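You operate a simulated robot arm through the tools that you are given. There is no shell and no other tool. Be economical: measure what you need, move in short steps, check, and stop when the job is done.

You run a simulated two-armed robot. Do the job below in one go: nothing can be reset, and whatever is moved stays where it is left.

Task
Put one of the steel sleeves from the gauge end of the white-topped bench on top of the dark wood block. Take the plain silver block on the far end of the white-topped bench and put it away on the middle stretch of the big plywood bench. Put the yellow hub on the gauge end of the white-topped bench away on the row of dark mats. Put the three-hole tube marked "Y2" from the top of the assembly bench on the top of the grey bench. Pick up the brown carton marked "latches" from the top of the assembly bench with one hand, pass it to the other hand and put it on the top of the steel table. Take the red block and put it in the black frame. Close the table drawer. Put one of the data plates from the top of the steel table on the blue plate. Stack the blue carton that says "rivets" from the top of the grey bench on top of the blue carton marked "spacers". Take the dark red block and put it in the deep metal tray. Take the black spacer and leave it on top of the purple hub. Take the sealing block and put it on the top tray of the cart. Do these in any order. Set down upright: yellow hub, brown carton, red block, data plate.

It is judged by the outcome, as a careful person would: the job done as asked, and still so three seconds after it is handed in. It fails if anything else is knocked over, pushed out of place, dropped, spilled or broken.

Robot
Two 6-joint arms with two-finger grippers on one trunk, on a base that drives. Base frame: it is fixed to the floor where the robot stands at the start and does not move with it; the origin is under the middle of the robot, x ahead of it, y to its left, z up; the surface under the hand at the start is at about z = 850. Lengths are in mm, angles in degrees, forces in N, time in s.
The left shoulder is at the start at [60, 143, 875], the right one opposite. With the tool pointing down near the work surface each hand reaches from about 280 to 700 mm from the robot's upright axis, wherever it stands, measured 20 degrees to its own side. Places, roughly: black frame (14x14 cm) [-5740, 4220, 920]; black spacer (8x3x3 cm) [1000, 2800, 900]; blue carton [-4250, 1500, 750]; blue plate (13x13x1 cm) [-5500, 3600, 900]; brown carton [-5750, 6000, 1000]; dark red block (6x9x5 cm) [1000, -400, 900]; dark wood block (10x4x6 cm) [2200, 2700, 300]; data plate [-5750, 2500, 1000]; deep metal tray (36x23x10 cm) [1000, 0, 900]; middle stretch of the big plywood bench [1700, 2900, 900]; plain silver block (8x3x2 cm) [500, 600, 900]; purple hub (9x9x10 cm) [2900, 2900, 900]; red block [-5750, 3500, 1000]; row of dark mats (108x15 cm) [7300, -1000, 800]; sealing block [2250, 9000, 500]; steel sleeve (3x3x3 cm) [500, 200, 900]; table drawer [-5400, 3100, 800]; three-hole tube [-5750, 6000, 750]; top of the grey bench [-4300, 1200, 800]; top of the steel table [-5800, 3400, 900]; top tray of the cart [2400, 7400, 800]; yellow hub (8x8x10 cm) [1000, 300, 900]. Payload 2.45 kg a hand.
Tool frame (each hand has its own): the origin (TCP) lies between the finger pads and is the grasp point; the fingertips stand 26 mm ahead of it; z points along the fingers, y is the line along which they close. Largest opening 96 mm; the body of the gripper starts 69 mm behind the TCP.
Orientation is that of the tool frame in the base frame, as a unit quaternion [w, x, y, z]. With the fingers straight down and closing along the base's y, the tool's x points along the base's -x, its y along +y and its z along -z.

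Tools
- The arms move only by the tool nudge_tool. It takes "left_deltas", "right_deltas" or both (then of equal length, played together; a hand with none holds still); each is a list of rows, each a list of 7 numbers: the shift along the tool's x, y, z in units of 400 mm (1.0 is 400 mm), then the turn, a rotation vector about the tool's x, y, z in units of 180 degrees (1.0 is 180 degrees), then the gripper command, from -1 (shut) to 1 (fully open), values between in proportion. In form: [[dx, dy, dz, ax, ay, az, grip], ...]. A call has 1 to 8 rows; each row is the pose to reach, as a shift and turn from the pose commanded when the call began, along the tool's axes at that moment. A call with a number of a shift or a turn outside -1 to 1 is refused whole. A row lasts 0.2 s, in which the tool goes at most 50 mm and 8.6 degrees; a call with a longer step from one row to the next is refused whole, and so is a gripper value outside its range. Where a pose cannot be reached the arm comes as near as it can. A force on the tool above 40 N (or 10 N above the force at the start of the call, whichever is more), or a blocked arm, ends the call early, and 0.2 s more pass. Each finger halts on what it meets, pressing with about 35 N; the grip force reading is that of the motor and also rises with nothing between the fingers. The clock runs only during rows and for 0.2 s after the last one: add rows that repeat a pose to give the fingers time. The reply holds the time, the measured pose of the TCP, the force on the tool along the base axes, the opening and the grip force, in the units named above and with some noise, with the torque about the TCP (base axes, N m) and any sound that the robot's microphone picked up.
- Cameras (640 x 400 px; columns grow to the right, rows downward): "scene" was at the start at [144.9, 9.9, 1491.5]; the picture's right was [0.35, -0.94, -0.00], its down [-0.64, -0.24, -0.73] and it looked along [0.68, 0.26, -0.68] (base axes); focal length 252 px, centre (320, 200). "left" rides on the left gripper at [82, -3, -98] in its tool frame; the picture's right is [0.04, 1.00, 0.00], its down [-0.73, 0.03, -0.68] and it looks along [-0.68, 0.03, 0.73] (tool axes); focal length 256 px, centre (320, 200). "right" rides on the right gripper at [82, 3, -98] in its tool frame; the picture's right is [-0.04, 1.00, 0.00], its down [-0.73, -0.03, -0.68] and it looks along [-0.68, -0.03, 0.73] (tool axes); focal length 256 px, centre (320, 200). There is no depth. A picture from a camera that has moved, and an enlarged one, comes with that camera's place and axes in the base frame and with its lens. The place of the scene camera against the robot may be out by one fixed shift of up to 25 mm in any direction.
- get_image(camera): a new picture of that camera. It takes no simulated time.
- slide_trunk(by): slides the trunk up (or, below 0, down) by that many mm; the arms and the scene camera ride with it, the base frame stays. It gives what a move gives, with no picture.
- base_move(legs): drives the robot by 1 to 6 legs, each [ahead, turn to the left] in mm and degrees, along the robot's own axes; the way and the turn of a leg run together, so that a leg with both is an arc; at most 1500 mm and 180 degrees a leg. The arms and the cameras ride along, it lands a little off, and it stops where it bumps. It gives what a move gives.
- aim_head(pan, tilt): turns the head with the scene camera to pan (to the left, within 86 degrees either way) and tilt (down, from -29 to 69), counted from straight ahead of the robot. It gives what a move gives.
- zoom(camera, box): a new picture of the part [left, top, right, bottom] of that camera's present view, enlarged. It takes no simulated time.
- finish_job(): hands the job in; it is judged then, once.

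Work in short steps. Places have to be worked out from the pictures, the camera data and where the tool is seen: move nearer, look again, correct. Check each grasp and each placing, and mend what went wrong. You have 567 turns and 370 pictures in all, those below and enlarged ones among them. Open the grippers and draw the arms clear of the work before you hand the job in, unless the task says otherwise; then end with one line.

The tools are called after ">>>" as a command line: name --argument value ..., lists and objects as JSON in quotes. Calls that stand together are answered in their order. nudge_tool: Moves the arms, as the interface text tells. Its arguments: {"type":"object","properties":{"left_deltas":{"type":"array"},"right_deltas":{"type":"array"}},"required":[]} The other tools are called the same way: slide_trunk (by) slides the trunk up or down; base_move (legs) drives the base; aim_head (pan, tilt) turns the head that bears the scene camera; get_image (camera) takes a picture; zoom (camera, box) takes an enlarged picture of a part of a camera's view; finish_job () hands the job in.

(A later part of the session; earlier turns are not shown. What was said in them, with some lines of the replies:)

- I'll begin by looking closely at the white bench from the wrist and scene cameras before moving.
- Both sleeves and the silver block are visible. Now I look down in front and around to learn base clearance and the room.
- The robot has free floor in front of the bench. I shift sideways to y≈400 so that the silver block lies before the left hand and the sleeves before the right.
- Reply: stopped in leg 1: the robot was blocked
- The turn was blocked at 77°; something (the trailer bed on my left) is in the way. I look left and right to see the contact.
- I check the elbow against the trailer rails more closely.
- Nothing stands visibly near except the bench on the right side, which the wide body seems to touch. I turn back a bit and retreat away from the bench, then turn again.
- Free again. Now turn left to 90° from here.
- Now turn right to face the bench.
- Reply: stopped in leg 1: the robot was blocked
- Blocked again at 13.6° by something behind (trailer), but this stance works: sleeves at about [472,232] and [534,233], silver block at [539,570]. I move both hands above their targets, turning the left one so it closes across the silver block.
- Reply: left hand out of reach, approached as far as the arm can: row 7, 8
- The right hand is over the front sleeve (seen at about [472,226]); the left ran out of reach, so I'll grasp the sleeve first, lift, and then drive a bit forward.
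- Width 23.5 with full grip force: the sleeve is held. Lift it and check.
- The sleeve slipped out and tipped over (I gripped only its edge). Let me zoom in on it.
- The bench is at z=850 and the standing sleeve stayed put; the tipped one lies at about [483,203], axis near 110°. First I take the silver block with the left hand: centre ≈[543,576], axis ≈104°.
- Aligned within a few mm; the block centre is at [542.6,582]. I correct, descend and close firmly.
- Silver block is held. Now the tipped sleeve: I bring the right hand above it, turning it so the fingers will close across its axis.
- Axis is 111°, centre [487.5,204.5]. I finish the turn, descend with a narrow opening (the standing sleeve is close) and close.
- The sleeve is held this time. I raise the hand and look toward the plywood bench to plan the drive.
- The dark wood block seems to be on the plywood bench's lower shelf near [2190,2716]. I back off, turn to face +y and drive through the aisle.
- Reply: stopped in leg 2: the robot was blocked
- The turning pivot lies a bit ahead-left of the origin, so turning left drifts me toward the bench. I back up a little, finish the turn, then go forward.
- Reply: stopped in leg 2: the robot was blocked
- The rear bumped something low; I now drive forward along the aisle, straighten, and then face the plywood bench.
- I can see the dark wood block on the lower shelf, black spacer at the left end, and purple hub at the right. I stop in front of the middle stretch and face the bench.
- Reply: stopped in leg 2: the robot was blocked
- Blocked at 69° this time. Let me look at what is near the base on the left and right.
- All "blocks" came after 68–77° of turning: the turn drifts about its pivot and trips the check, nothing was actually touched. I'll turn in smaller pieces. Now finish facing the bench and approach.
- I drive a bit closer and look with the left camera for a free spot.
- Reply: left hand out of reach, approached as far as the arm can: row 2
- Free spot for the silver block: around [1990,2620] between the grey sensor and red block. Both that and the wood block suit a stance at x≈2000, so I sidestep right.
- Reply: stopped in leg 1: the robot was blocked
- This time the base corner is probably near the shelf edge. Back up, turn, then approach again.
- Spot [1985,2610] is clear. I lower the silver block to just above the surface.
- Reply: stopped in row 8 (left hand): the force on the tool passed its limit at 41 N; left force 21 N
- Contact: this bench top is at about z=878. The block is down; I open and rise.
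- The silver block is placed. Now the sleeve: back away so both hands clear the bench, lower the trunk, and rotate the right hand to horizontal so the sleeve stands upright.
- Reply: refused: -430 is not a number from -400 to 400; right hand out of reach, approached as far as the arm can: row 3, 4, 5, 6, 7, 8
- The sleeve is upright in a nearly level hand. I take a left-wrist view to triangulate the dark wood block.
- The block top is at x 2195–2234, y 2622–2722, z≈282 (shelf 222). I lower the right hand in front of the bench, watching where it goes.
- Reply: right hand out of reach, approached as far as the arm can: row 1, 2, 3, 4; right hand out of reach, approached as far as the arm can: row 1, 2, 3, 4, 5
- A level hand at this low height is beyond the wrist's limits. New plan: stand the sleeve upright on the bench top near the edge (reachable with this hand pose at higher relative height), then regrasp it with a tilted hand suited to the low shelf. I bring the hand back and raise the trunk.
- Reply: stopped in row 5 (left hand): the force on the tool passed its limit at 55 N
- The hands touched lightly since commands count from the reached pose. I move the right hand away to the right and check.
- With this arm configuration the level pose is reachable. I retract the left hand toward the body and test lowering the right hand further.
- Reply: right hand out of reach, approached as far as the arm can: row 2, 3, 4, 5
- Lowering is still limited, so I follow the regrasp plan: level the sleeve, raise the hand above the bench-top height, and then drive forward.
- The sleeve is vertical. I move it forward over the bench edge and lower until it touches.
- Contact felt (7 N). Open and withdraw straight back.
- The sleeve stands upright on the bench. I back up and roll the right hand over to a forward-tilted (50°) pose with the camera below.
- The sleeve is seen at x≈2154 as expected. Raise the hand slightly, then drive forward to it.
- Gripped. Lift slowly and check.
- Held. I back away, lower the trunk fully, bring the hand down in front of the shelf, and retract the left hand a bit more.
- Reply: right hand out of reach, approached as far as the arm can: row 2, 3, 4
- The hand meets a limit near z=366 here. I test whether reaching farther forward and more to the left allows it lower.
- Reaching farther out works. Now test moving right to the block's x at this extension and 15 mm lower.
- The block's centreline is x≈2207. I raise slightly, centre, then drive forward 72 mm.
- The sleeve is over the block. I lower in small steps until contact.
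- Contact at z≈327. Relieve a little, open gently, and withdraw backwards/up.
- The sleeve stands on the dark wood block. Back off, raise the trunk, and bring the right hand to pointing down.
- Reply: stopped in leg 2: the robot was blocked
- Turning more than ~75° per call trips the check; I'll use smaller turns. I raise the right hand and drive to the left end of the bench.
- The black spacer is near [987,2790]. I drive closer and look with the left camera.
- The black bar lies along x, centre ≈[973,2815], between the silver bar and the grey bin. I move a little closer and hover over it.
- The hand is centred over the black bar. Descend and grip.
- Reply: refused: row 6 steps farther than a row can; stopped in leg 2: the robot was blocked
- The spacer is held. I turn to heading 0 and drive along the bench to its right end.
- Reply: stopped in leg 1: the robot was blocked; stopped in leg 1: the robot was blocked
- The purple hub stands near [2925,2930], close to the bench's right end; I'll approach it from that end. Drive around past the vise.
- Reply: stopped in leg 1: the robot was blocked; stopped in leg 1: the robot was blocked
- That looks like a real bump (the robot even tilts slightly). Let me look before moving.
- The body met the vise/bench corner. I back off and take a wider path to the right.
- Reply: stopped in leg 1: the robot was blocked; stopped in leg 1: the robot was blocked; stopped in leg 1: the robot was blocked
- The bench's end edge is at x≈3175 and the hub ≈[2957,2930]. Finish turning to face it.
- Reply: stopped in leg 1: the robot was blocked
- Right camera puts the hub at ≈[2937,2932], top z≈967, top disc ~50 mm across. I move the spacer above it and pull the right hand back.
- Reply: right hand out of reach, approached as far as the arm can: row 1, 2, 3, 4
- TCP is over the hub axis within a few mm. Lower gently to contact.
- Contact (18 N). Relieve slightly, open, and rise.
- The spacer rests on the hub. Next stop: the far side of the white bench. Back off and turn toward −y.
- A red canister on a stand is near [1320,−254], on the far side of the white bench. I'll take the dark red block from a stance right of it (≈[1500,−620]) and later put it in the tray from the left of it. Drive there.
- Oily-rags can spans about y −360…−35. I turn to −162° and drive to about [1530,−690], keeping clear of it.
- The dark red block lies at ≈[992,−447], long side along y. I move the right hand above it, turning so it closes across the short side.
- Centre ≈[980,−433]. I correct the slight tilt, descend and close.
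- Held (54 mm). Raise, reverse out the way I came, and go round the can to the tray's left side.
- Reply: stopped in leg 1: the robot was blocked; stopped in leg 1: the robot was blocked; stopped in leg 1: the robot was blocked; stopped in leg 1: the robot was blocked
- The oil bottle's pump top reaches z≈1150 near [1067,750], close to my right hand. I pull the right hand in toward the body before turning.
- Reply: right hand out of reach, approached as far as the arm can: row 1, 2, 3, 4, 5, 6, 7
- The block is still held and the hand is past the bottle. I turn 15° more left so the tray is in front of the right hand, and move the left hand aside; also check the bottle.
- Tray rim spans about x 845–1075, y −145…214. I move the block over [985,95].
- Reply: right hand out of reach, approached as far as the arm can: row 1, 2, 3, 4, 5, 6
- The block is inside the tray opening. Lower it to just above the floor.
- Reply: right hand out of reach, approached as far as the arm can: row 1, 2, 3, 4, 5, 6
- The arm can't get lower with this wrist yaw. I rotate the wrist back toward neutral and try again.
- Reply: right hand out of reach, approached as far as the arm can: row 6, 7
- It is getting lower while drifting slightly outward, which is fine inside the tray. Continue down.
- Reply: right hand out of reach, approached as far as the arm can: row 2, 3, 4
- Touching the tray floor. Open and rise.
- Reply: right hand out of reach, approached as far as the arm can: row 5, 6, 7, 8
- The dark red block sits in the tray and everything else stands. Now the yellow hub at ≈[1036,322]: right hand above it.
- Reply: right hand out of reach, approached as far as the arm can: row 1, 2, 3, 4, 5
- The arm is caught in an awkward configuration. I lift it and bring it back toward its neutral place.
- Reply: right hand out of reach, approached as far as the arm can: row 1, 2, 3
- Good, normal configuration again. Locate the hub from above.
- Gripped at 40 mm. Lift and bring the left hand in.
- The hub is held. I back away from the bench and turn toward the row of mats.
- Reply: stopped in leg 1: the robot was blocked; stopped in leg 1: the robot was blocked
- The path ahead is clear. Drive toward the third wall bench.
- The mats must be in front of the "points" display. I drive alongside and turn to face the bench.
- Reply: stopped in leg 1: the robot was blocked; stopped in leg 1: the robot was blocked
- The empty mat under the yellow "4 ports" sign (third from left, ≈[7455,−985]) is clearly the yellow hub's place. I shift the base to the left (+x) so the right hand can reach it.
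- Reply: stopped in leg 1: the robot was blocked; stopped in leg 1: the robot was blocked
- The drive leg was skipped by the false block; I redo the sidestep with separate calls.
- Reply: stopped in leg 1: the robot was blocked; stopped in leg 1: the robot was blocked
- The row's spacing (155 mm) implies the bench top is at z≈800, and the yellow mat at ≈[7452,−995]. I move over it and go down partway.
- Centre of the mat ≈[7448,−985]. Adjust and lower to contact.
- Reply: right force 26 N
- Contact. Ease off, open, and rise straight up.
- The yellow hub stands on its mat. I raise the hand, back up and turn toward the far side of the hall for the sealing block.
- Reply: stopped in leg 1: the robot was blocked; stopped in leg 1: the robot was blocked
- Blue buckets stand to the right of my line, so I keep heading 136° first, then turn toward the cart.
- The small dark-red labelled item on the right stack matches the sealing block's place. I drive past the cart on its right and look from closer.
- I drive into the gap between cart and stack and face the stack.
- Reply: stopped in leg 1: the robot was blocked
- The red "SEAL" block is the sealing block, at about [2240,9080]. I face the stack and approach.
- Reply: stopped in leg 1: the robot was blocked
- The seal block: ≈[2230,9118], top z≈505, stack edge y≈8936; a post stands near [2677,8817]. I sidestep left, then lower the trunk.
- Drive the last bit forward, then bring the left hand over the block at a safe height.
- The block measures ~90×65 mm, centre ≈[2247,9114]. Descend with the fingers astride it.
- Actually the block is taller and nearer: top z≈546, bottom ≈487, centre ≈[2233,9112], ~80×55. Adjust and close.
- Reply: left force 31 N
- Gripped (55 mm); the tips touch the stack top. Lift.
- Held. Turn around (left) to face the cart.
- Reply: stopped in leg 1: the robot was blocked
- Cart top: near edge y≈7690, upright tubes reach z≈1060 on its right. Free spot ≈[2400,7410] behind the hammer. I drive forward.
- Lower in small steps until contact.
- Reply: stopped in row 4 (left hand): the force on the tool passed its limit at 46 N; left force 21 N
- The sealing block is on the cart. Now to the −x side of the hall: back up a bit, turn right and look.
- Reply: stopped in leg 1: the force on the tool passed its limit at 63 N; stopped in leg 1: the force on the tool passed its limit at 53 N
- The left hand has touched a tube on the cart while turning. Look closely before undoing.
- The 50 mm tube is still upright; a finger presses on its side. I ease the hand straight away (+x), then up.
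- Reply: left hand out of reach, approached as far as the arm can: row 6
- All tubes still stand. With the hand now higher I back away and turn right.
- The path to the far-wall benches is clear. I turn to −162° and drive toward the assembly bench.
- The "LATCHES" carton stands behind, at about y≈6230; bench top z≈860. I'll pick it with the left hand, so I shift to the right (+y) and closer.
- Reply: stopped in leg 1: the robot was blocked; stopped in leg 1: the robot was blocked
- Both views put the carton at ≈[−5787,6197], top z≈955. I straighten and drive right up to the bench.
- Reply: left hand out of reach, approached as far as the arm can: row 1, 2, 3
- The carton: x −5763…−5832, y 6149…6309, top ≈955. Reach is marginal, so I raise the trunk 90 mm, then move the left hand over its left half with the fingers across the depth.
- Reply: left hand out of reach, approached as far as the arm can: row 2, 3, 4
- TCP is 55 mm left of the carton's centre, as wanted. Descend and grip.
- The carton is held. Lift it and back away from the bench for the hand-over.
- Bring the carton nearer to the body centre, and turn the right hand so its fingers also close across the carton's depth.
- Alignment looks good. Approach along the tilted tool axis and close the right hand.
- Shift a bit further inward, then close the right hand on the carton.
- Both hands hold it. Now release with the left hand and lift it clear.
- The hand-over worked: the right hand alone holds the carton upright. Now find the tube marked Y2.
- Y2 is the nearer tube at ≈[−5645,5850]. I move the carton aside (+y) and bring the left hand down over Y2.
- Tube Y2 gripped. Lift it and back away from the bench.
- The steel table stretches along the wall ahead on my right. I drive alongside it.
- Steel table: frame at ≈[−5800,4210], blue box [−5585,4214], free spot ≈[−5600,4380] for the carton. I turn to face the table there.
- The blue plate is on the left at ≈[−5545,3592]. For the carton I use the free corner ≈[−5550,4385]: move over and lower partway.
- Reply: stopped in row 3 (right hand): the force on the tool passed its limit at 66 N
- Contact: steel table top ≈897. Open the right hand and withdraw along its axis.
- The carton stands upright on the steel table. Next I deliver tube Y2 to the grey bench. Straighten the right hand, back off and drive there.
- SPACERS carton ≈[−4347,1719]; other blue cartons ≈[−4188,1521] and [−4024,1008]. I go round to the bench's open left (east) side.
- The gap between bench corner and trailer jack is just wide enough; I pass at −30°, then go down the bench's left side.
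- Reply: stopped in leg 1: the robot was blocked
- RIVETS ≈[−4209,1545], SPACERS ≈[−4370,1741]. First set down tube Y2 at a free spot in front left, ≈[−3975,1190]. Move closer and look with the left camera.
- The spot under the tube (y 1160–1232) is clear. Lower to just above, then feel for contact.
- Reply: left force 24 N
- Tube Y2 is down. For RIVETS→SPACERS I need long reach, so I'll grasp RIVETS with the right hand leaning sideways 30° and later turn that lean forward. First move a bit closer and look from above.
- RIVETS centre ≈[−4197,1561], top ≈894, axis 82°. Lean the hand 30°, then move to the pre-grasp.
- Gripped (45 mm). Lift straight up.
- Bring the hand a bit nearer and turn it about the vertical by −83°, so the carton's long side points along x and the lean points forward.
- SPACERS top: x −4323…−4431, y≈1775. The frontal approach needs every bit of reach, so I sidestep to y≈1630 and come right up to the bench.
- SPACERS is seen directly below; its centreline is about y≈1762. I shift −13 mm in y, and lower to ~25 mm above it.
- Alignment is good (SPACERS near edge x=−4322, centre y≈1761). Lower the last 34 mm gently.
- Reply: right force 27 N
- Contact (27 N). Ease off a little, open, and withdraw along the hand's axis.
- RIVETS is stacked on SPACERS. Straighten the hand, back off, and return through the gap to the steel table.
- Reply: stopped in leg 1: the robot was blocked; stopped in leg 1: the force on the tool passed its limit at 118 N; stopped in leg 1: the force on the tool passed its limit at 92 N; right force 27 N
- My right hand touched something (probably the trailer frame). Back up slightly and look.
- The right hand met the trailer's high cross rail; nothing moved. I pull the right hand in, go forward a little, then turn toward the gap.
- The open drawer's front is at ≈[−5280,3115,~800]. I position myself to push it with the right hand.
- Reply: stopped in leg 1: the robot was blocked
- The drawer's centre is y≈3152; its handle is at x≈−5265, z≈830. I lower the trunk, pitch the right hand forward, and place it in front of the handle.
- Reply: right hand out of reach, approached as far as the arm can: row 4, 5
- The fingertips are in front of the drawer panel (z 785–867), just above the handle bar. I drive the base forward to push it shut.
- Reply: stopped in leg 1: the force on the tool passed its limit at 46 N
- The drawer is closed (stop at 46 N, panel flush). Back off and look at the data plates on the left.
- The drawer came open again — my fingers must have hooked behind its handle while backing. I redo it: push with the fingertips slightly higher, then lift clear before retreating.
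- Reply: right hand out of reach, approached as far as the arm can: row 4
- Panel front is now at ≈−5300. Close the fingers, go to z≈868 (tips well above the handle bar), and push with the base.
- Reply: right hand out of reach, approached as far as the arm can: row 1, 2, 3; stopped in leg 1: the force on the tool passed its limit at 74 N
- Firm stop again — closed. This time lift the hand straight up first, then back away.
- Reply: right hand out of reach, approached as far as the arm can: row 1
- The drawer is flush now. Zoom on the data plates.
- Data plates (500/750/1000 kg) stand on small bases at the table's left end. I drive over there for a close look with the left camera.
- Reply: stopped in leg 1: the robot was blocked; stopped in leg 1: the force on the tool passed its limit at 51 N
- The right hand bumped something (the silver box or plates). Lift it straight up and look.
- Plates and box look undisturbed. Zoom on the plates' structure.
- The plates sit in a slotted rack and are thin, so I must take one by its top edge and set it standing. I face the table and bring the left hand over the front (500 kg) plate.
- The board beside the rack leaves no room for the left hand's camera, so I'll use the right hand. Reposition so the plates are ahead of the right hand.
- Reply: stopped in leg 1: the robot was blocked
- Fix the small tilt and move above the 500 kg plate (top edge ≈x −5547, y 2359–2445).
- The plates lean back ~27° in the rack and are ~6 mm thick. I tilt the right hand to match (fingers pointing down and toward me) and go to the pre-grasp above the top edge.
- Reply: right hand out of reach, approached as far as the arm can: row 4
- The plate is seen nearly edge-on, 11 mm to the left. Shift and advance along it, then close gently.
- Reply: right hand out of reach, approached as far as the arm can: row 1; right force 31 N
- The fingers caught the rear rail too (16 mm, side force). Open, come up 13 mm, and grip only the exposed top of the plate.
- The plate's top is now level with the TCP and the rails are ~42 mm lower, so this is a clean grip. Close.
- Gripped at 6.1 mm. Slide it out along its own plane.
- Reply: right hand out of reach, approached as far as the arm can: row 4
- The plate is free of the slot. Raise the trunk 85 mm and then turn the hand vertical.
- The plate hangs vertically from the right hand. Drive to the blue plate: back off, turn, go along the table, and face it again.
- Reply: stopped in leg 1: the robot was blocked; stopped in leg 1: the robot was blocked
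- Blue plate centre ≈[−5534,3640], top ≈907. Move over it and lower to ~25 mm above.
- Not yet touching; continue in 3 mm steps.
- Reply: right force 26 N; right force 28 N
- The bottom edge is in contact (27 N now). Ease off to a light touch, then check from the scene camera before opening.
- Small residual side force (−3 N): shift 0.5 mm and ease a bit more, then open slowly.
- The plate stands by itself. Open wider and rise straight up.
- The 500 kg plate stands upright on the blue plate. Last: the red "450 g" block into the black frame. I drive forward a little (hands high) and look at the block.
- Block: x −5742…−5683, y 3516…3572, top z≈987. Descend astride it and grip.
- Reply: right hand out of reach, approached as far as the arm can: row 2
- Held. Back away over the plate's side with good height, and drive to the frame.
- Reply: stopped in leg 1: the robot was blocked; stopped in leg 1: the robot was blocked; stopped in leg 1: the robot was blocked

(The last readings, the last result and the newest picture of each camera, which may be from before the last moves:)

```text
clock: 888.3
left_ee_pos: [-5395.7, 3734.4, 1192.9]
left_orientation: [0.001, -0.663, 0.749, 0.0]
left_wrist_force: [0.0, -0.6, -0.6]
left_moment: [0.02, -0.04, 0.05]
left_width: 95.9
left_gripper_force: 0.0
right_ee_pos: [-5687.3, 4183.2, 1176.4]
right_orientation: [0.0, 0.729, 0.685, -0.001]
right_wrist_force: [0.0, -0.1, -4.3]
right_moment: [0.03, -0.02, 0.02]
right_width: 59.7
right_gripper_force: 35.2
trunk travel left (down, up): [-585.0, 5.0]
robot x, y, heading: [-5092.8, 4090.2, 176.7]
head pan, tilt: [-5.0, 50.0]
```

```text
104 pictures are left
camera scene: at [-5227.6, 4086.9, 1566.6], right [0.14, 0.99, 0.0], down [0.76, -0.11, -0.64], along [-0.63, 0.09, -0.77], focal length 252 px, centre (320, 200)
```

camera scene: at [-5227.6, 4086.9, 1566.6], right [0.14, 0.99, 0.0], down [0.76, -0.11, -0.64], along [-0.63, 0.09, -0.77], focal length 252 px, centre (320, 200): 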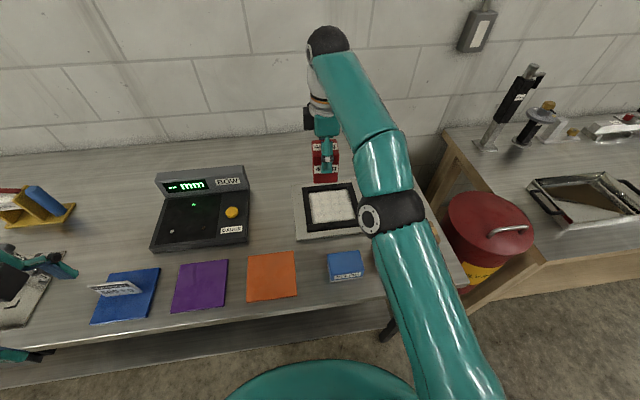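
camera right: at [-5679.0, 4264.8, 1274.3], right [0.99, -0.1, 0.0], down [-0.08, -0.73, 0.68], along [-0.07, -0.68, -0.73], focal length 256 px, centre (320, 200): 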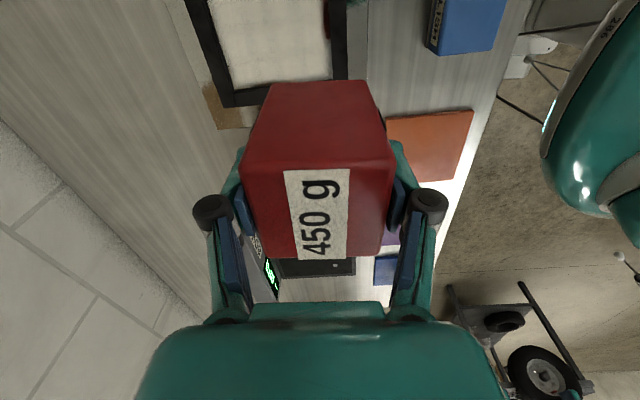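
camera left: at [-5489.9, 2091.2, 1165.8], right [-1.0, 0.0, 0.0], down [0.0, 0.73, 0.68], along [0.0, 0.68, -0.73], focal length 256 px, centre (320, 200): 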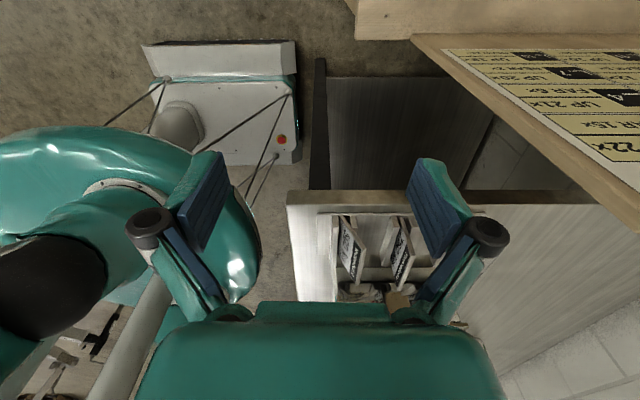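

Frame interior: x −5813…−5675, y 4143…~4283, centre ≈[−5744,4213]. Move over it and lower partway.

>>> base_move --legs '[[20, 0]]'

>>> nudge_tool --right_deltas '[[0.03, -0.04, 0.05, 0, 0, 0, -1], [0.069, -0.097, 0.12, 0, 0, 0, -1], [0.069, -0.097, 0.22, 0, 0, 0, -1], [0.069, -0.097, 0.32, 0, 0, 0, -1], [0.069, -0.097, 0.4, 0, 0, 0, -1]]'

>>> get_image --camera "right"

>>> zoom --camera "scene" --box '[270, 120, 390, 250]'

```text
clock: 889.1
left_ee_pos: [-5415.8, 3737.0, 1194.5]
left_orientation: [0.0, -0.663, 0.749, -0.001]
left_wrist_force: [-0.3, 0.3, 0.2]
left_moment: [0.02, -0.04, 0.0]
left_width: 95.8
left_gripper_force: 0.1
right_ee_pos: [-5707.0, 4183.9, 1176.9]
right_orientation: [0.0, 0.729, 0.684, 0.0]
right_wrist_force: [0.6, -0.7, -4.5]
right_moment: [0.0, -0.02, -0.01]
right_width: 59.8
right_gripper_force: 34.8
trunk travel left (down, up): [-585.0, 5.0]
robot x, y, heading: [-5112.8, 4090.6, 176.9]
head pan, tilt: [-5.0, 50.0]
```

```text
clock: 890.3
left_ee_pos: [-5415.1, 3736.9, 1195.9]
left_orientation: [-0.001, -0.662, 0.749, 0.0]
left_wrist_force: [-0.1, 0.0, 0.0]
left_moment: [0.04, 0.02, -0.01]
left_width: 96.0
left_gripper_force: 0.1
right_ee_pos: [-5745.1, 4215.0, 1017.9]
right_orientation: [0.001, 0.729, 0.684, -0.001]
right_wrist_force: [-0.1, 0.7, -4.3]
right_moment: [-0.02, 0.0, -0.01]
right_width: 59.6
right_gripper_force: 34.8
right hand out of reach, approached as far as the arm can: row 2
trunk travel left (down, up): [-585.0, 5.0]
robot x, y, heading: [-5114.2, 4088.4, 177.0]
head pan, tilt: [-5.0, 50.0]
```

```text
103 pictures are left
camera right: at [-5736.5, 4295.9, 1114.4], right [0.99, -0.1, 0.0], down [-0.08, -0.73, 0.68], along [-0.07, -0.68, -0.73], focal length 256 px, centre (320, 200)
```

right: 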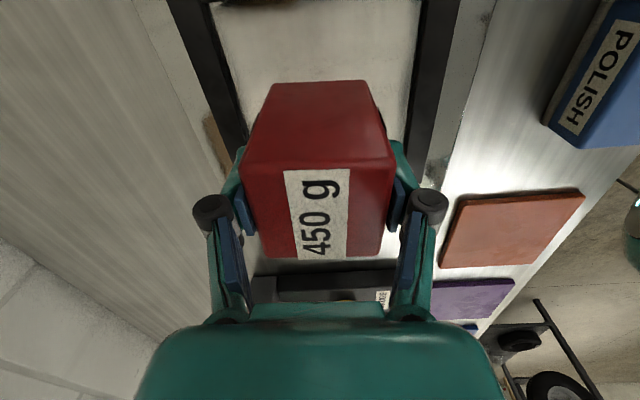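

```text
3.08 times, centred on (330, 185) of scene
camera zoom: at [-5247.0, 4088.1, 1566.7], right [0.14, 0.99, 0.0], down [0.76, -0.11, -0.64], along [-0.64, 0.09, -0.77], focal length 775 px, centre (289, 246)
```

zoom: 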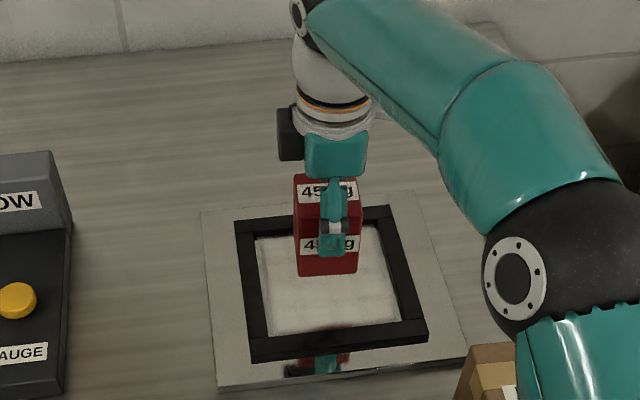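

Well centred. Lower gently to contact.

>>> nudge_tool --right_deltas '[[0, 0, 0.03, 0, 0, 0, -1], [0, 0, 0.055, 0, 0, 0, -1], [0, 0, 0.07, 0, 0, 0, -1], [0, 0, 0.082, 0, 0, 0, -1]]'

>>> nudge_tool --right_deltas '[[0, 0, 0.008, 0, 0, 0, -1], [0, 0, 0.016, 0, 0, 0, -1]]'

```text
clock: 891.3
left_ee_pos: [-5414.8, 3736.8, 1193.5]
left_orientation: [0.0, -0.663, 0.749, -0.001]
left_wrist_force: [0.1, 0.1, 0.0]
left_moment: [0.0, 0.0, 0.01]
left_width: 96.0
left_gripper_force: 0.0
right_ee_pos: [-5743.8, 4214.3, 984.9]
right_orientation: [0.0, 0.729, 0.685, -0.001]
right_wrist_force: [-1.0, -0.2, -4.0]
right_moment: [0.01, 0.0, 0.03]
right_width: 59.8
right_gripper_force: 35.1
trunk travel left (down, up): [-585.0, 5.0]
robot x, y, heading: [-5113.2, 4093.7, 176.7]
head pan, tilt: [-5.0, 50.0]
```

```text
clock: 891.9
left_ee_pos: [-5413.9, 3735.9, 1196.1]
left_orientation: [0.0, -0.663, 0.749, -0.001]
left_wrist_force: [0.3, -1.0, 0.0]
left_moment: [0.0, -0.02, -0.03]
left_width: 96.1
left_gripper_force: 0.0
right_ee_pos: [-5743.7, 4214.0, 979.1]
right_orientation: [0.001, 0.729, 0.685, -0.001]
right_wrist_force: [-0.1, -0.4, -5.2]
right_moment: [-0.03, 0.01, 0.01]
right_width: 59.8
right_gripper_force: 35.5
trunk travel left (down, up): [-585.0, 5.0]
robot x, y, heading: [-5115.0, 4091.5, 176.8]
head pan, tilt: [-5.0, 50.0]
```

>>> nudge_tool --right_deltas '[[0, 0, 0.008, 0, 0, 0, -1], [0, 0, 0.016, 0, 0, 0, -1]]'

>>> nudge_tool --right_deltas '[[0, 0, 0.006, 0, 0, 0, -1], [0, 0, 0.012, 0, 0, 0, -1]]'

```text
clock: 892.5
left_ee_pos: [-5411.6, 3734.9, 1196.4]
left_orientation: [-0.002, -0.663, 0.749, 0.001]
left_wrist_force: [0.5, 0.3, 0.2]
left_moment: [-0.01, 0.02, 0.01]
left_width: 95.7
left_gripper_force: 0.0
right_ee_pos: [-5742.6, 4214.9, 978.8]
right_orientation: [-0.004, 0.73, 0.684, -0.005]
right_wrist_force: [-3.1, 2.3, 25.9]
right_moment: [0.02, 0.11, 0.01]
right_width: 60.1
right_gripper_force: 35.1
trunk travel left (down, up): [-585.0, 5.0]
robot x, y, heading: [-5117.5, 4094.4, 176.8]
head pan, tilt: [-5.0, 50.0]
```

```text
clock: 893.1
left_ee_pos: [-5411.3, 3736.2, 1195.5]
left_orientation: [-0.001, -0.662, 0.749, 0.0]
left_wrist_force: [0.1, -0.4, 0.7]
left_moment: [-0.01, 0.01, 0.03]
left_width: 96.1
left_gripper_force: 0.0
right_ee_pos: [-5742.8, 4214.5, 970.0]
right_orientation: [-0.002, 0.729, 0.684, -0.003]
right_wrist_force: [-4.4, -0.5, 25.7]
right_moment: [0.01, 0.18, -0.01]
right_width: 59.9
right_gripper_force: 35.3
trunk travel left (down, up): [-585.0, 5.0]
robot x, y, heading: [-5116.0, 4094.8, 176.8]
head pan, tilt: [-5.0, 50.0]
```

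Contact. Ease, open, and rise.

>>> nudge_tool --right_deltas '[[0, 0, -0.008, 0, 0, 0, -1], [0, 0, -0.008, 0, 0, 0, 0.1], [0, 0, -0.008, 0, 0, 0, 0.6], [0, 0, -0.008, 0, 0, 0, 0.9], [0, 0, -0.08, 0, 0, 0, 0.9], [0, 0, -0.18, 0, 0, 0, 0.9], [0, 0, -0.28, 0, 0, 0, 0.9], [0, 0, -0.38, 0, 0, 0, 0.9]]'

>>> get_image --camera "right"

>>> zoom --camera "scene" --box '[80, 120, 400, 320]'

```text
clock: 894.9
left_ee_pos: [-5414.7, 3735.8, 1194.9]
left_orientation: [-0.001, -0.663, 0.749, -0.001]
left_wrist_force: [0.4, 0.6, -0.1]
left_moment: [0.06, 0.0, 0.02]
left_width: 95.8
left_gripper_force: 0.1
right_ee_pos: [-5738.2, 4210.9, 1116.6]
right_orientation: [0.0, 0.728, 0.685, 0.001]
right_wrist_force: [0.2, 0.0, -0.3]
right_moment: [0.0, 0.05, 0.0]
right_width: 91.3
right_gripper_force: 0.1
right hand out of reach, approached as far as the arm can: row 8
trunk travel left (down, up): [-585.0, 5.0]
robot x, y, heading: [-5116.5, 4094.4, 176.6]
head pan, tilt: [-5.0, 50.0]
```

```text
101 pictures are left
camera right: at [-5730.7, 4291.9, 1214.4], right [0.99, -0.1, 0.0], down [-0.08, -0.73, 0.68], along [-0.07, -0.68, -0.73], focal length 256 px, centre (320, 200)
```

right: 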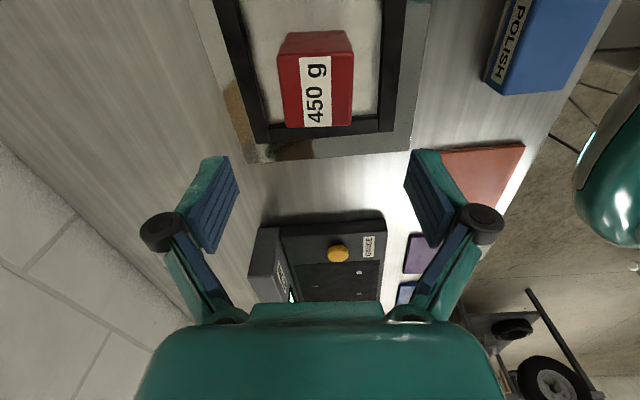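

```text
2.00 times, centred on (240, 220) of scene
camera zoom: at [-5245.9, 4087.3, 1566.8], right [0.14, 0.99, 0.0], down [0.76, -0.11, -0.64], along [-0.64, 0.09, -0.77], focal length 504 px, centre (480, 160)
```

zoom: 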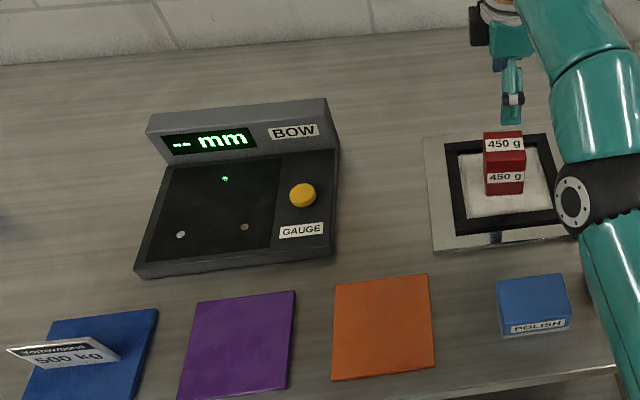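

The red block stands inside the frame and the data plate still stands. Back away and do a final check of drawer and table.

>>> base_move --legs '[[-420, 0]]'

>>> aim_head --pan 35 --tilt 30

>>> get_image --camera "scene"

>>> zoom --camera "scene" --box '[160, 150, 400, 300]'

```text
clock: 897.6
left_ee_pos: [-4987.0, 3713.7, 1195.0]
left_orientation: [-0.002, -0.665, 0.747, 0.0]
left_wrist_force: [0.6, -0.5, -0.2]
left_moment: [-0.02, 0.02, -0.02]
left_width: 96.0
left_gripper_force: 0.1
right_ee_pos: [-5316.7, 4184.2, 1117.7]
right_orientation: [0.0, 0.727, 0.687, -0.001]
right_wrist_force: [-0.4, -0.2, 0.1]
right_moment: [0.04, 0.03, 0.01]
right_width: 91.1
right_gripper_force: 0.0
trunk travel left (down, up): [-585.0, 5.0]
robot x, y, heading: [-4690.0, 4073.2, 177.1]
head pan, tilt: [-5.0, 50.0]
```

```text
clock: 898.6
left_ee_pos: [-4989.0, 3711.0, 1195.1]
left_orientation: [0.0, -0.665, 0.747, 0.0]
left_wrist_force: [0.3, -0.4, 0.0]
left_moment: [-0.03, 0.01, 0.02]
left_width: 96.0
left_gripper_force: 0.1
right_ee_pos: [-5316.0, 4184.0, 1117.9]
right_orientation: [0.001, 0.727, 0.686, -0.001]
right_wrist_force: [1.1, 0.8, 1.0]
right_moment: [-0.03, 0.02, 0.04]
right_width: 91.2
right_gripper_force: 0.1
trunk travel left (down, up): [-585.0, 5.0]
robot x, y, heading: [-4694.5, 4069.8, 177.3]
head pan, tilt: [35.0, 30.0]
```

```text
99 pictures are left
camera scene: at [-4822.4, 4005.6, 1596.3], right [-0.53, 0.85, 0.0], down [0.42, 0.27, -0.87], along [-0.73, -0.46, -0.5], focal length 252 px, centre (320, 200)
```

scene: 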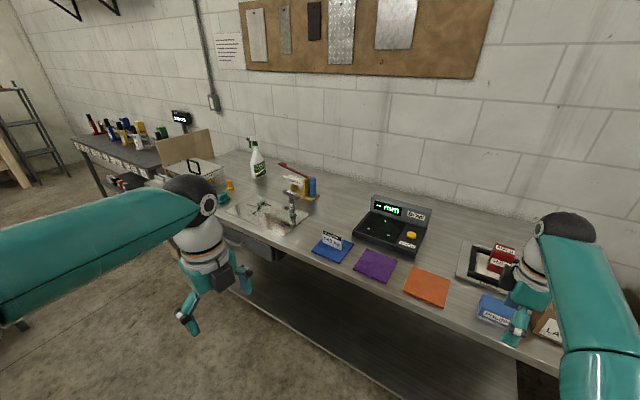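

```text
2.67 times, centred on (280, 225) of scene
camera zoom: at [-4822.4, 4005.6, 1596.3], right [-0.53, 0.85, 0.0], down [0.42, 0.27, -0.87], along [-0.73, -0.46, -0.5], focal length 672 px, centre (427, 133)
```

zoom: 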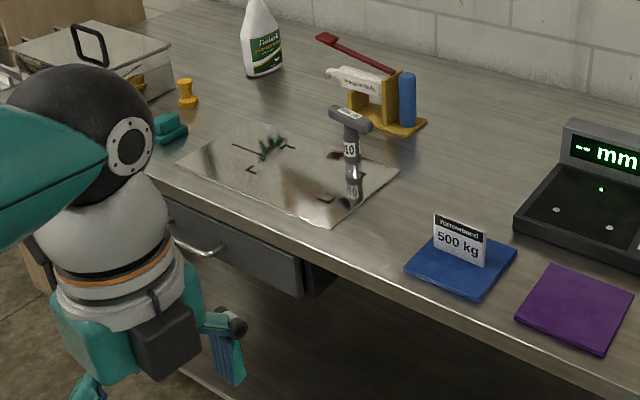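

>>> zoom --camera "scene" --box '[210, 215, 310, 280]'

```text
6.15 times, centred on (260, 248) of scene
camera zoom: at [-4822.4, 4005.6, 1596.3], right [-0.53, 0.85, 0.0], down [0.42, 0.27, -0.87], along [-0.73, -0.46, -0.5], focal length 1551 px, centre (689, -92)
```

zoom: 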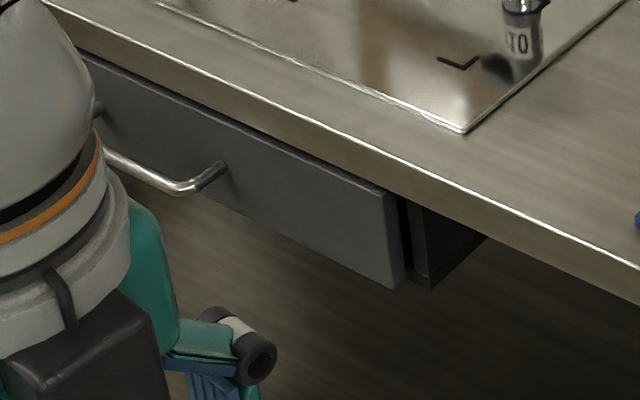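

The front seems to have a small gap still, so I'll push it once more to be sure. Drive back in front of the drawer, turning the right hand to its neutral yaw meanwhile.

>>> base_move --legs '[[0, 60]]'

>>> base_move --legs '[[0, 30]]'

>>> base_move --legs '[[1060, 0]]'

>>> base_move --legs '[[0, -60]]'

>>> base_move --legs '[[0, -30]]'

>>> nudge_tool --right_deltas '[[0, 0, 0, 0, 0, 0.045, 0.5], [0, 0, 0, 0, 0, 0.09, 0], [0, 0, 0, 0, 0, 0.135, -0.5], [0, 0, 0, 0, 0, 0.18, -1], [0, 0, 0, 0, 0, 0.225, -1], [0, 0, 0, 0, 0, 0.27, -1], [0, 0, 0, 0, 0, 0.315, -1], [0, 0, 0, 0, 0, 0.36, -1]]'

```text
clock: 901.7
left_ee_pos: [-4559.6, 3622.1, 1195.5]
left_orientation: [0.001, 0.938, -0.346, 0.0]
left_wrist_force: [0.3, -0.7, 0.4]
left_moment: [0.02, 0.02, -0.01]
left_width: 96.0
left_gripper_force: 0.0
right_ee_pos: [-5131.0, 3620.3, 1116.7]
right_orientation: [0.003, 0.319, 0.948, -0.001]
right_wrist_force: [0.6, -0.6, -0.3]
right_moment: [0.04, 0.07, 0.0]
right_width: 91.0
right_gripper_force: 0.0
trunk travel left (down, up): [-585.0, 5.0]
robot x, y, heading: [-4723.1, 4096.4, -125.6]
head pan, tilt: [35.0, 30.0]
stopped in leg 1: the robot was blocked; the commanded pose is now the measured one
```

```text
clock: 903.8
left_ee_pos: [-4355.2, 3754.3, 1197.2]
left_orientation: [0.001, 0.995, -0.102, 0.0]
left_wrist_force: [0.8, -0.1, -0.1]
left_moment: [-0.01, 0.03, 0.03]
left_width: 96.0
left_gripper_force: 0.1
right_ee_pos: [-4858.1, 3502.5, 1121.2]
right_orientation: [-0.007, 0.073, 0.997, 0.034]
right_wrist_force: [0.5, 0.5, 0.1]
right_moment: [0.01, 0.04, 0.0]
right_width: 91.0
right_gripper_force: 0.1
trunk travel left (down, up): [-585.0, 5.0]
robot x, y, heading: [-4741.9, 4090.7, -96.9]
head pan, tilt: [35.0, 30.0]
stopped in leg 1: the robot was blocked; the commanded pose is now the measured one
```

```text
clock: 909.4
left_ee_pos: [-4496.3, 2686.0, 1198.9]
left_orientation: [0.001, 0.994, -0.106, 0.0]
left_wrist_force: [0.4, 0.7, -0.3]
left_moment: [0.06, -0.03, 0.02]
left_width: 95.9
left_gripper_force: 0.1
right_ee_pos: [-5003.6, 2437.6, 1121.8]
right_orientation: [-0.006, 0.078, 0.996, 0.035]
right_wrist_force: [0.6, -0.7, -0.1]
right_moment: [0.03, -0.03, -0.01]
right_width: 91.3
right_gripper_force: 0.0
trunk travel left (down, up): [-585.0, 5.0]
robot x, y, heading: [-4882.0, 3026.1, -97.5]
head pan, tilt: [35.0, 30.0]
```

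```text
clock: 912.5
left_ee_pos: [-4955.4, 2517.4, 1201.0]
left_orientation: [0.002, 0.827, -0.563, 0.002]
left_wrist_force: [-0.6, 1.1, 0.3]
left_moment: [-0.03, -0.02, 0.01]
left_width: 96.1
left_gripper_force: 0.1
right_ee_pos: [-5445.9, 2798.5, 1121.7]
right_orientation: [0.013, 0.539, 0.842, 0.034]
right_wrist_force: [-0.7, 0.3, -0.3]
right_moment: [-0.05, -0.08, -0.02]
right_width: 91.1
right_gripper_force: 0.0
trunk travel left (down, up): [-585.0, 5.0]
robot x, y, heading: [-4863.7, 2992.2, -154.7]
head pan, tilt: [35.0, 30.0]
stopped in leg 1: the robot was blocked; the commanded pose is now the measured one
```

```text
clock: 914.5
left_ee_pos: [-5180.0, 2624.1, 1199.1]
left_orientation: [0.0, -0.651, 0.759, -0.001]
left_wrist_force: [0.2, -0.4, -0.3]
left_moment: [-0.02, -0.04, 0.03]
left_width: 95.9
left_gripper_force: 0.1
right_ee_pos: [-5467.6, 3113.4, 1122.0]
right_orientation: [0.02, 0.739, 0.673, 0.031]
right_wrist_force: [0.0, -0.4, -0.1]
right_moment: [0.01, 0.0, 0.0]
right_width: 91.0
right_gripper_force: 0.0
trunk travel left (down, up): [-585.0, 5.0]
robot x, y, heading: [-4869.7, 2966.8, 175.4]
head pan, tilt: [35.0, 30.0]
```

```text
clock: 916.3
left_ee_pos: [-5179.6, 2624.8, 1199.0]
left_orientation: [-0.001, -0.651, 0.759, 0.001]
left_wrist_force: [0.3, -0.1, -0.7]
left_moment: [-0.01, -0.05, -0.06]
left_width: 96.1
left_gripper_force: 0.1
right_ee_pos: [-5467.8, 3113.6, 1121.7]
right_orientation: [0.001, 0.985, 0.171, 0.036]
right_wrist_force: [0.3, 0.3, 0.3]
right_moment: [0.03, 0.03, 0.02]
right_width: 0.2
right_gripper_force: 28.4
trunk travel left (down, up): [-585.0, 5.0]
robot x, y, heading: [-4865.1, 2968.8, 175.4]
head pan, tilt: [35.0, 30.0]
```

>>> base_move --legs '[[-130, 0]]'

>>> slide_trunk --by -85

>>> nudge_tool --right_deltas '[[0, 0, 0, 0, 0, 0.045, -1], [0, 0, 0, 0, 0, 0.09, -1], [0, 0, 0, 0, 0, 0.13, -1]]'

>>> nudge_tool --right_deltas '[[0.05, -0.03, 0, 0, -0.045, 0, -1], [0.1, -0.06, 0.02, 0, -0.09, 0, -1], [0.12, -0.08, 0.06, 0, -0.135, 0, -1], [0.12, -0.08, 0.1, 0, -0.18, 0, -1]]'

>>> get_image --camera "right"

```text
clock: 917.6
left_ee_pos: [-5046.8, 2614.2, 1199.8]
left_orientation: [-0.003, -0.651, 0.759, 0.0]
left_wrist_force: [-0.1, 0.3, 0.1]
left_moment: [-0.04, 0.05, 0.02]
left_width: 95.9
left_gripper_force: 0.0
right_ee_pos: [-5334.9, 3103.7, 1123.2]
right_orientation: [0.0, 0.985, 0.171, 0.036]
right_wrist_force: [0.2, 0.2, 0.2]
right_moment: [-0.02, 0.02, 0.02]
right_width: 0.0
right_gripper_force: 28.8
trunk travel left (down, up): [-585.0, 5.0]
robot x, y, heading: [-4735.7, 2958.2, 175.4]
head pan, tilt: [35.0, 30.0]
```

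```text
clock: 918.8
left_ee_pos: [-5048.5, 2614.3, 1114.8]
left_orientation: [-0.002, -0.651, 0.759, -0.001]
left_wrist_force: [-0.2, -0.2, 0.0]
left_moment: [0.0, -0.01, 0.0]
left_width: 96.1
left_gripper_force: 0.0
right_ee_pos: [-5336.2, 3105.0, 1038.0]
right_orientation: [0.001, 0.984, 0.172, 0.036]
right_wrist_force: [1.1, 0.5, 0.1]
right_moment: [0.02, 0.01, 0.01]
right_width: 0.0
right_gripper_force: 28.8
trunk travel left (down, up): [-500.0, 90.0]
robot x, y, heading: [-4735.4, 2961.1, 175.6]
head pan, tilt: [35.0, 30.0]
```

```text
clock: 919.6
left_ee_pos: [-5049.1, 2613.6, 1115.2]
left_orientation: [-0.001, -0.651, 0.759, 0.0]
left_wrist_force: [-0.5, -0.2, 0.2]
left_moment: [0.0, -0.02, 0.0]
left_width: 96.1
left_gripper_force: 0.0
right_ee_pos: [-5337.0, 3103.4, 1038.3]
right_orientation: [-0.007, 0.999, -0.033, 0.036]
right_wrist_force: [0.0, 0.5, 0.5]
right_moment: [0.0, -0.02, -0.01]
right_width: 0.0
right_gripper_force: 28.4
trunk travel left (down, up): [-500.0, 90.0]
robot x, y, heading: [-4735.8, 2958.0, 175.8]
head pan, tilt: [35.0, 30.0]
```

```text
clock: 920.6
left_ee_pos: [-5050.0, 2614.7, 1115.0]
left_orientation: [0.0, -0.651, 0.759, -0.001]
left_wrist_force: [-0.4, 0.3, 0.5]
left_moment: [0.01, -0.05, 0.01]
left_width: 96.2
left_gripper_force: 0.0
right_ee_pos: [-5379.9, 3091.5, 1040.0]
right_orientation: [-0.046, 0.995, -0.052, -0.071]
right_wrist_force: [-0.4, 0.2, 0.4]
right_moment: [0.03, -0.06, -0.03]
right_width: 0.0
right_gripper_force: 28.7
right hand out of reach, approached as far as the arm can: row 1, 2, 3, 4
trunk travel left (down, up): [-500.0, 90.0]
robot x, y, heading: [-4735.8, 2961.3, 175.6]
head pan, tilt: [35.0, 30.0]
```

```text
96 pictures are left
camera right: at [-5286.0, 3071.4, 1124.1], right [-0.15, -0.99, -0.08], down [-0.63, 0.03, 0.78], along [-0.77, 0.16, -0.62], focal length 256 px, centre (320, 200)
```

right: 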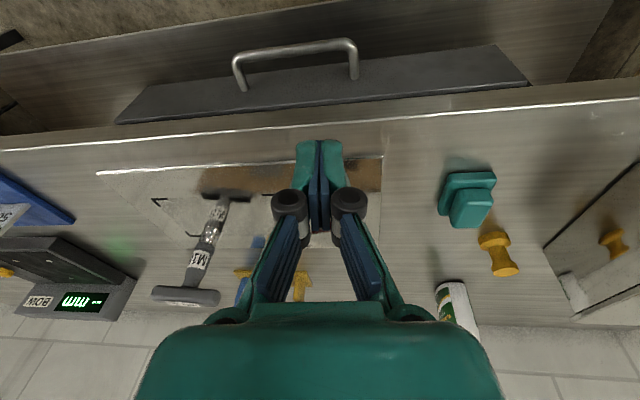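

>>> nudge_tool --right_deltas '[[0.0, 0, -0.1, 0, 0, 0, -1], [0.04, 0, -0.2, 0, 0, 0, -1], [0.12, 0, -0.26, 0, 0, 0, -1], [0.22, 0, -0.3, 0, 0, 0, -1], [0.32, 0, -0.3, 0, 0, 0, -1], [0.42, 0, -0.3, 0, 0, 0, -1]]'

>>> nudge_tool --right_deltas '[[0.0, 0, 0.05, 0, -0.045, 0, -1], [0.0, 0, 0.1, 0, -0.09, 0, -1], [0.0, 0, 0.15, 0, -0.13, 0, -1]]'

```text
clock: 922.0
left_ee_pos: [-5048.4, 2613.9, 1116.0]
left_orientation: [-0.002, -0.651, 0.759, -0.001]
left_wrist_force: [0.3, -0.2, 0.6]
left_moment: [0.03, 0.05, -0.02]
left_width: 95.9
left_gripper_force: 0.1
right_ee_pos: [-5304.4, 3039.0, 1156.3]
right_orientation: [-0.044, 0.995, -0.051, -0.071]
right_wrist_force: [-0.4, 0.5, 0.3]
right_moment: [0.0, 0.01, -0.03]
right_width: 0.0
right_gripper_force: 28.3
right hand out of reach, approached as far as the arm can: row 1, 2, 3, 4, 5, 6
trunk travel left (down, up): [-500.0, 90.0]
robot x, y, heading: [-4735.3, 2956.6, 175.5]
head pan, tilt: [35.0, 30.0]
```

```text
clock: 922.8
left_ee_pos: [-5050.8, 2614.1, 1113.8]
left_orientation: [0.0, -0.651, 0.759, -0.001]
left_wrist_force: [0.0, 0.5, 0.3]
left_moment: [-0.01, -0.04, 0.0]
left_width: 96.0
left_gripper_force: 0.0
right_ee_pos: [-5313.8, 3046.9, 1096.1]
right_orientation: [-0.052, 0.959, -0.042, -0.274]
right_wrist_force: [-0.3, 0.1, -0.7]
right_moment: [0.0, 0.0, 0.01]
right_width: 0.0
right_gripper_force: 28.9
right hand out of reach, approached as far as the arm can: row 1
trunk travel left (down, up): [-500.0, 90.0]
robot x, y, heading: [-4735.9, 2957.8, 175.4]
head pan, tilt: [35.0, 30.0]
```

>>> nudge_tool --right_deltas '[[0.05, -0.07, 0.04, 0, 0, 0, -1], [0.1, -0.14, 0.1, 0, 0, 0, -1], [0.15, -0.2, 0.18, 0, 0, 0, -1], [0.21, -0.215, 0.28, 0, 0, 0, -1], [0.27, -0.215, 0.38, 0, 0, 0, -1], [0.318, -0.215, 0.48, 0, 0, 0, -1]]'

>>> get_image --camera "right"

```text
clock: 924.2
left_ee_pos: [-5050.1, 2614.3, 1114.7]
left_orientation: [0.0, -0.651, 0.759, -0.001]
left_wrist_force: [-0.3, 0.4, 0.6]
left_moment: [0.04, -0.02, -0.01]
left_width: 95.7
left_gripper_force: 0.1
right_ee_pos: [-5292.0, 3150.1, 871.4]
right_orientation: [-0.054, 0.96, -0.042, -0.27]
right_wrist_force: [-0.5, 0.6, 0.4]
right_moment: [-0.04, -0.03, -0.01]
right_width: 0.1
right_gripper_force: 28.6
trunk travel left (down, up): [-500.0, 90.0]
robot x, y, heading: [-4736.8, 2958.7, 175.5]
head pan, tilt: [35.0, 30.0]
```

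```text
95 pictures are left
camera right: at [-5172.4, 3130.8, 911.0], right [-0.14, -0.99, -0.06], down [-0.27, -0.02, 0.96], along [-0.95, 0.15, -0.26], focal length 256 px, centre (320, 200)
```

right: 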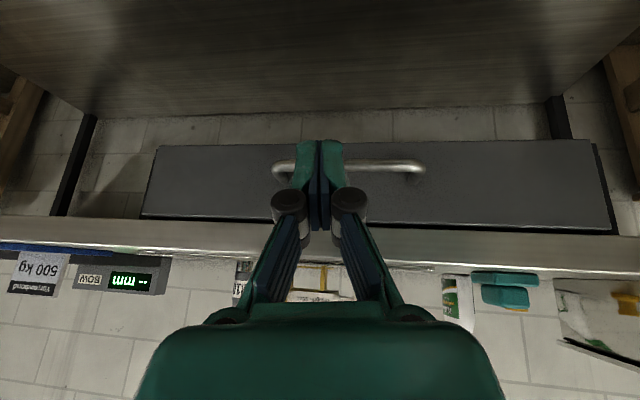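

In position. Push with the base until the stop, then hold the pressure briefly.

>>> base_move --legs '[[160, 0]]'

>>> get_image --camera "right"

```text
clock: 925.5
left_ee_pos: [-5172.6, 2624.5, 1114.7]
left_orientation: [-0.002, -0.651, 0.759, 0.0]
left_wrist_force: [0.2, 0.2, -0.6]
left_moment: [0.0, -0.01, 0.02]
left_width: 96.0
left_gripper_force: 0.0
right_ee_pos: [-5411.1, 3159.5, 871.2]
right_orientation: [-0.055, 0.961, -0.043, -0.266]
right_wrist_force: [-0.3, 0.6, -0.6]
right_moment: [0.02, 0.0, 0.04]
right_width: 0.3
right_gripper_force: 28.5
trunk travel left (down, up): [-500.0, 90.0]
robot x, y, heading: [-4862.7, 2967.5, 175.2]
head pan, tilt: [35.0, 30.0]
stopped in leg 1: the force on the tool passed its limit at 93 N (the readings are from after the stop); the commanded pose is now the measured one
```

```text
94 pictures are left
camera right: at [-5291.9, 3139.9, 911.8], right [-0.15, -0.99, -0.06], down [-0.28, -0.02, 0.96], along [-0.95, 0.16, -0.27], focal length 256 px, centre (320, 200)
```

right: 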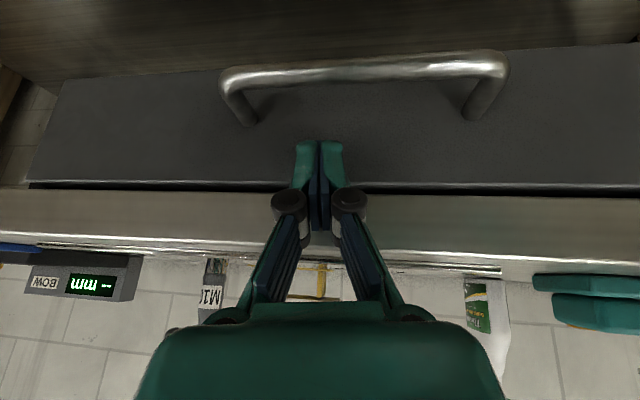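

It stopped immediately at the same place with 93 N, so the drawer was already fully closed. Lift straight up and back off.

>>> nudge_tool --right_deltas '[[0.0, 0, -0.06, 0, 0, 0, -1], [-0.05, 0, -0.14, 0, 0, 0, -1], [-0.08, 0, -0.22, 0, 0, 0, -1], [-0.08, 0, -0.32, 0, 0, 0, -1], [-0.08, 0, -0.4, 0, 0.03, 0, 0]]'

>>> base_move --legs '[[-250, 0]]'

>>> aim_head --pan -25 --tilt 35

>>> get_image --camera "scene"

```text
clock: 926.8
left_ee_pos: [-5175.4, 2624.8, 1115.7]
left_orientation: [-0.002, -0.65, 0.76, 0.0]
left_wrist_force: [0.4, -0.1, 0.1]
left_moment: [0.02, 0.01, 0.02]
left_width: 96.0
left_gripper_force: 0.0
right_ee_pos: [-5357.6, 3139.8, 1023.2]
right_orientation: [-0.053, 0.973, -0.045, -0.219]
right_wrist_force: [-0.3, -0.1, 0.0]
right_moment: [0.01, -0.01, 0.0]
right_width: 47.9
right_gripper_force: 0.2
trunk travel left (down, up): [-500.0, 90.0]
robot x, y, heading: [-4859.7, 2967.6, 175.1]
head pan, tilt: [35.0, 30.0]
```

```text
clock: 928.6
left_ee_pos: [-4922.1, 2605.4, 1116.6]
left_orientation: [-0.001, -0.65, 0.76, 0.0]
left_wrist_force: [0.0, -0.2, -0.3]
left_moment: [-0.01, -0.01, 0.01]
left_width: 96.0
left_gripper_force: 0.1
right_ee_pos: [-5105.6, 3120.8, 1023.9]
right_orientation: [-0.053, 0.973, -0.046, -0.221]
right_wrist_force: [0.2, -0.9, 0.8]
right_moment: [-0.01, 0.02, 0.01]
right_width: 47.9
right_gripper_force: 0.1
trunk travel left (down, up): [-500.0, 90.0]
robot x, y, heading: [-4611.3, 2945.3, 175.4]
head pan, tilt: [35.0, 30.0]
```

```text
clock: 929.9
left_ee_pos: [-4923.6, 2604.5, 1115.5]
left_orientation: [-0.002, -0.65, 0.76, 0.0]
left_wrist_force: [-1.0, 0.6, 0.2]
left_moment: [0.01, 0.0, 0.02]
left_width: 96.0
left_gripper_force: 0.1
right_ee_pos: [-5106.7, 3121.5, 1023.3]
right_orientation: [-0.054, 0.973, -0.047, -0.22]
right_wrist_force: [-0.3, -0.2, 0.0]
right_moment: [0.03, 0.0, 0.01]
right_width: 48.2
right_gripper_force: 0.0
trunk travel left (down, up): [-500.0, 90.0]
robot x, y, heading: [-4610.2, 2946.8, 175.4]
head pan, tilt: [-25.0, 35.0]
```

```text
93 pictures are left
camera scene: at [-4740.1, 2977.9, 1503.6], right [0.49, 0.87, 0.0], down [0.5, -0.28, -0.82], along [-0.71, 0.41, -0.57], focal length 252 px, centre (320, 200)
```

scene: 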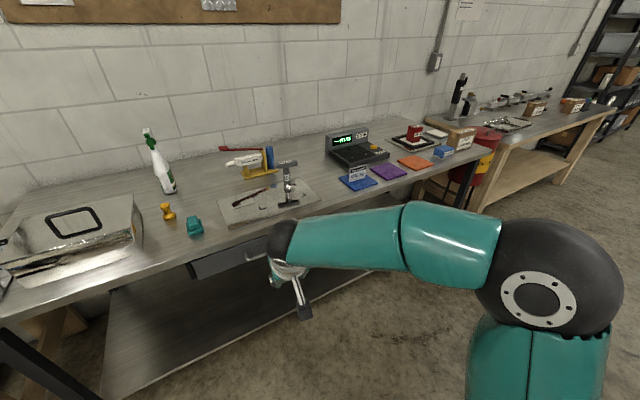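

Everything is in place: drawer shut, plate standing, red block in the frame, carton on the table. Open the right gripper fully, then hand in.

>>> nudge_tool --right_deltas '[[0, 0, -0.02, 0, 0, 0, 0.6], [0, 0, -0.04, 0, 0, 0, 1], [0, 0, -0.04, 0, 0, 0, 1]]'

>>> finish_job

```text
clock: 930.7
left_ee_pos: [-4923.3, 2605.9, 1116.4]
left_orientation: [0.0, -0.651, 0.759, 0.0]
left_wrist_force: [-0.5, 0.2, 0.1]
left_moment: [-0.04, 0.0, 0.01]
left_width: 96.1
left_gripper_force: 0.0
right_ee_pos: [-5100.6, 3119.8, 1038.9]
right_orientation: [-0.053, 0.973, -0.046, -0.22]
right_wrist_force: [-0.5, 0.2, 0.1]
right_moment: [-0.02, 0.01, 0.0]
right_width: 96.0
right_gripper_force: 0.0
trunk travel left (down, up): [-500.0, 90.0]
robot x, y, heading: [-4605.9, 2947.4, 175.4]
head pan, tilt: [-25.0, 35.0]
```

```text
The job is handed in.
```

All twelve tasks are done and handed in. On the way I bumped the upright tubes on the cart, the trailer's cross rail, the bench end by the vise and the steel-table end by the silver box, and nothing looked knocked over or out of place afterwards.
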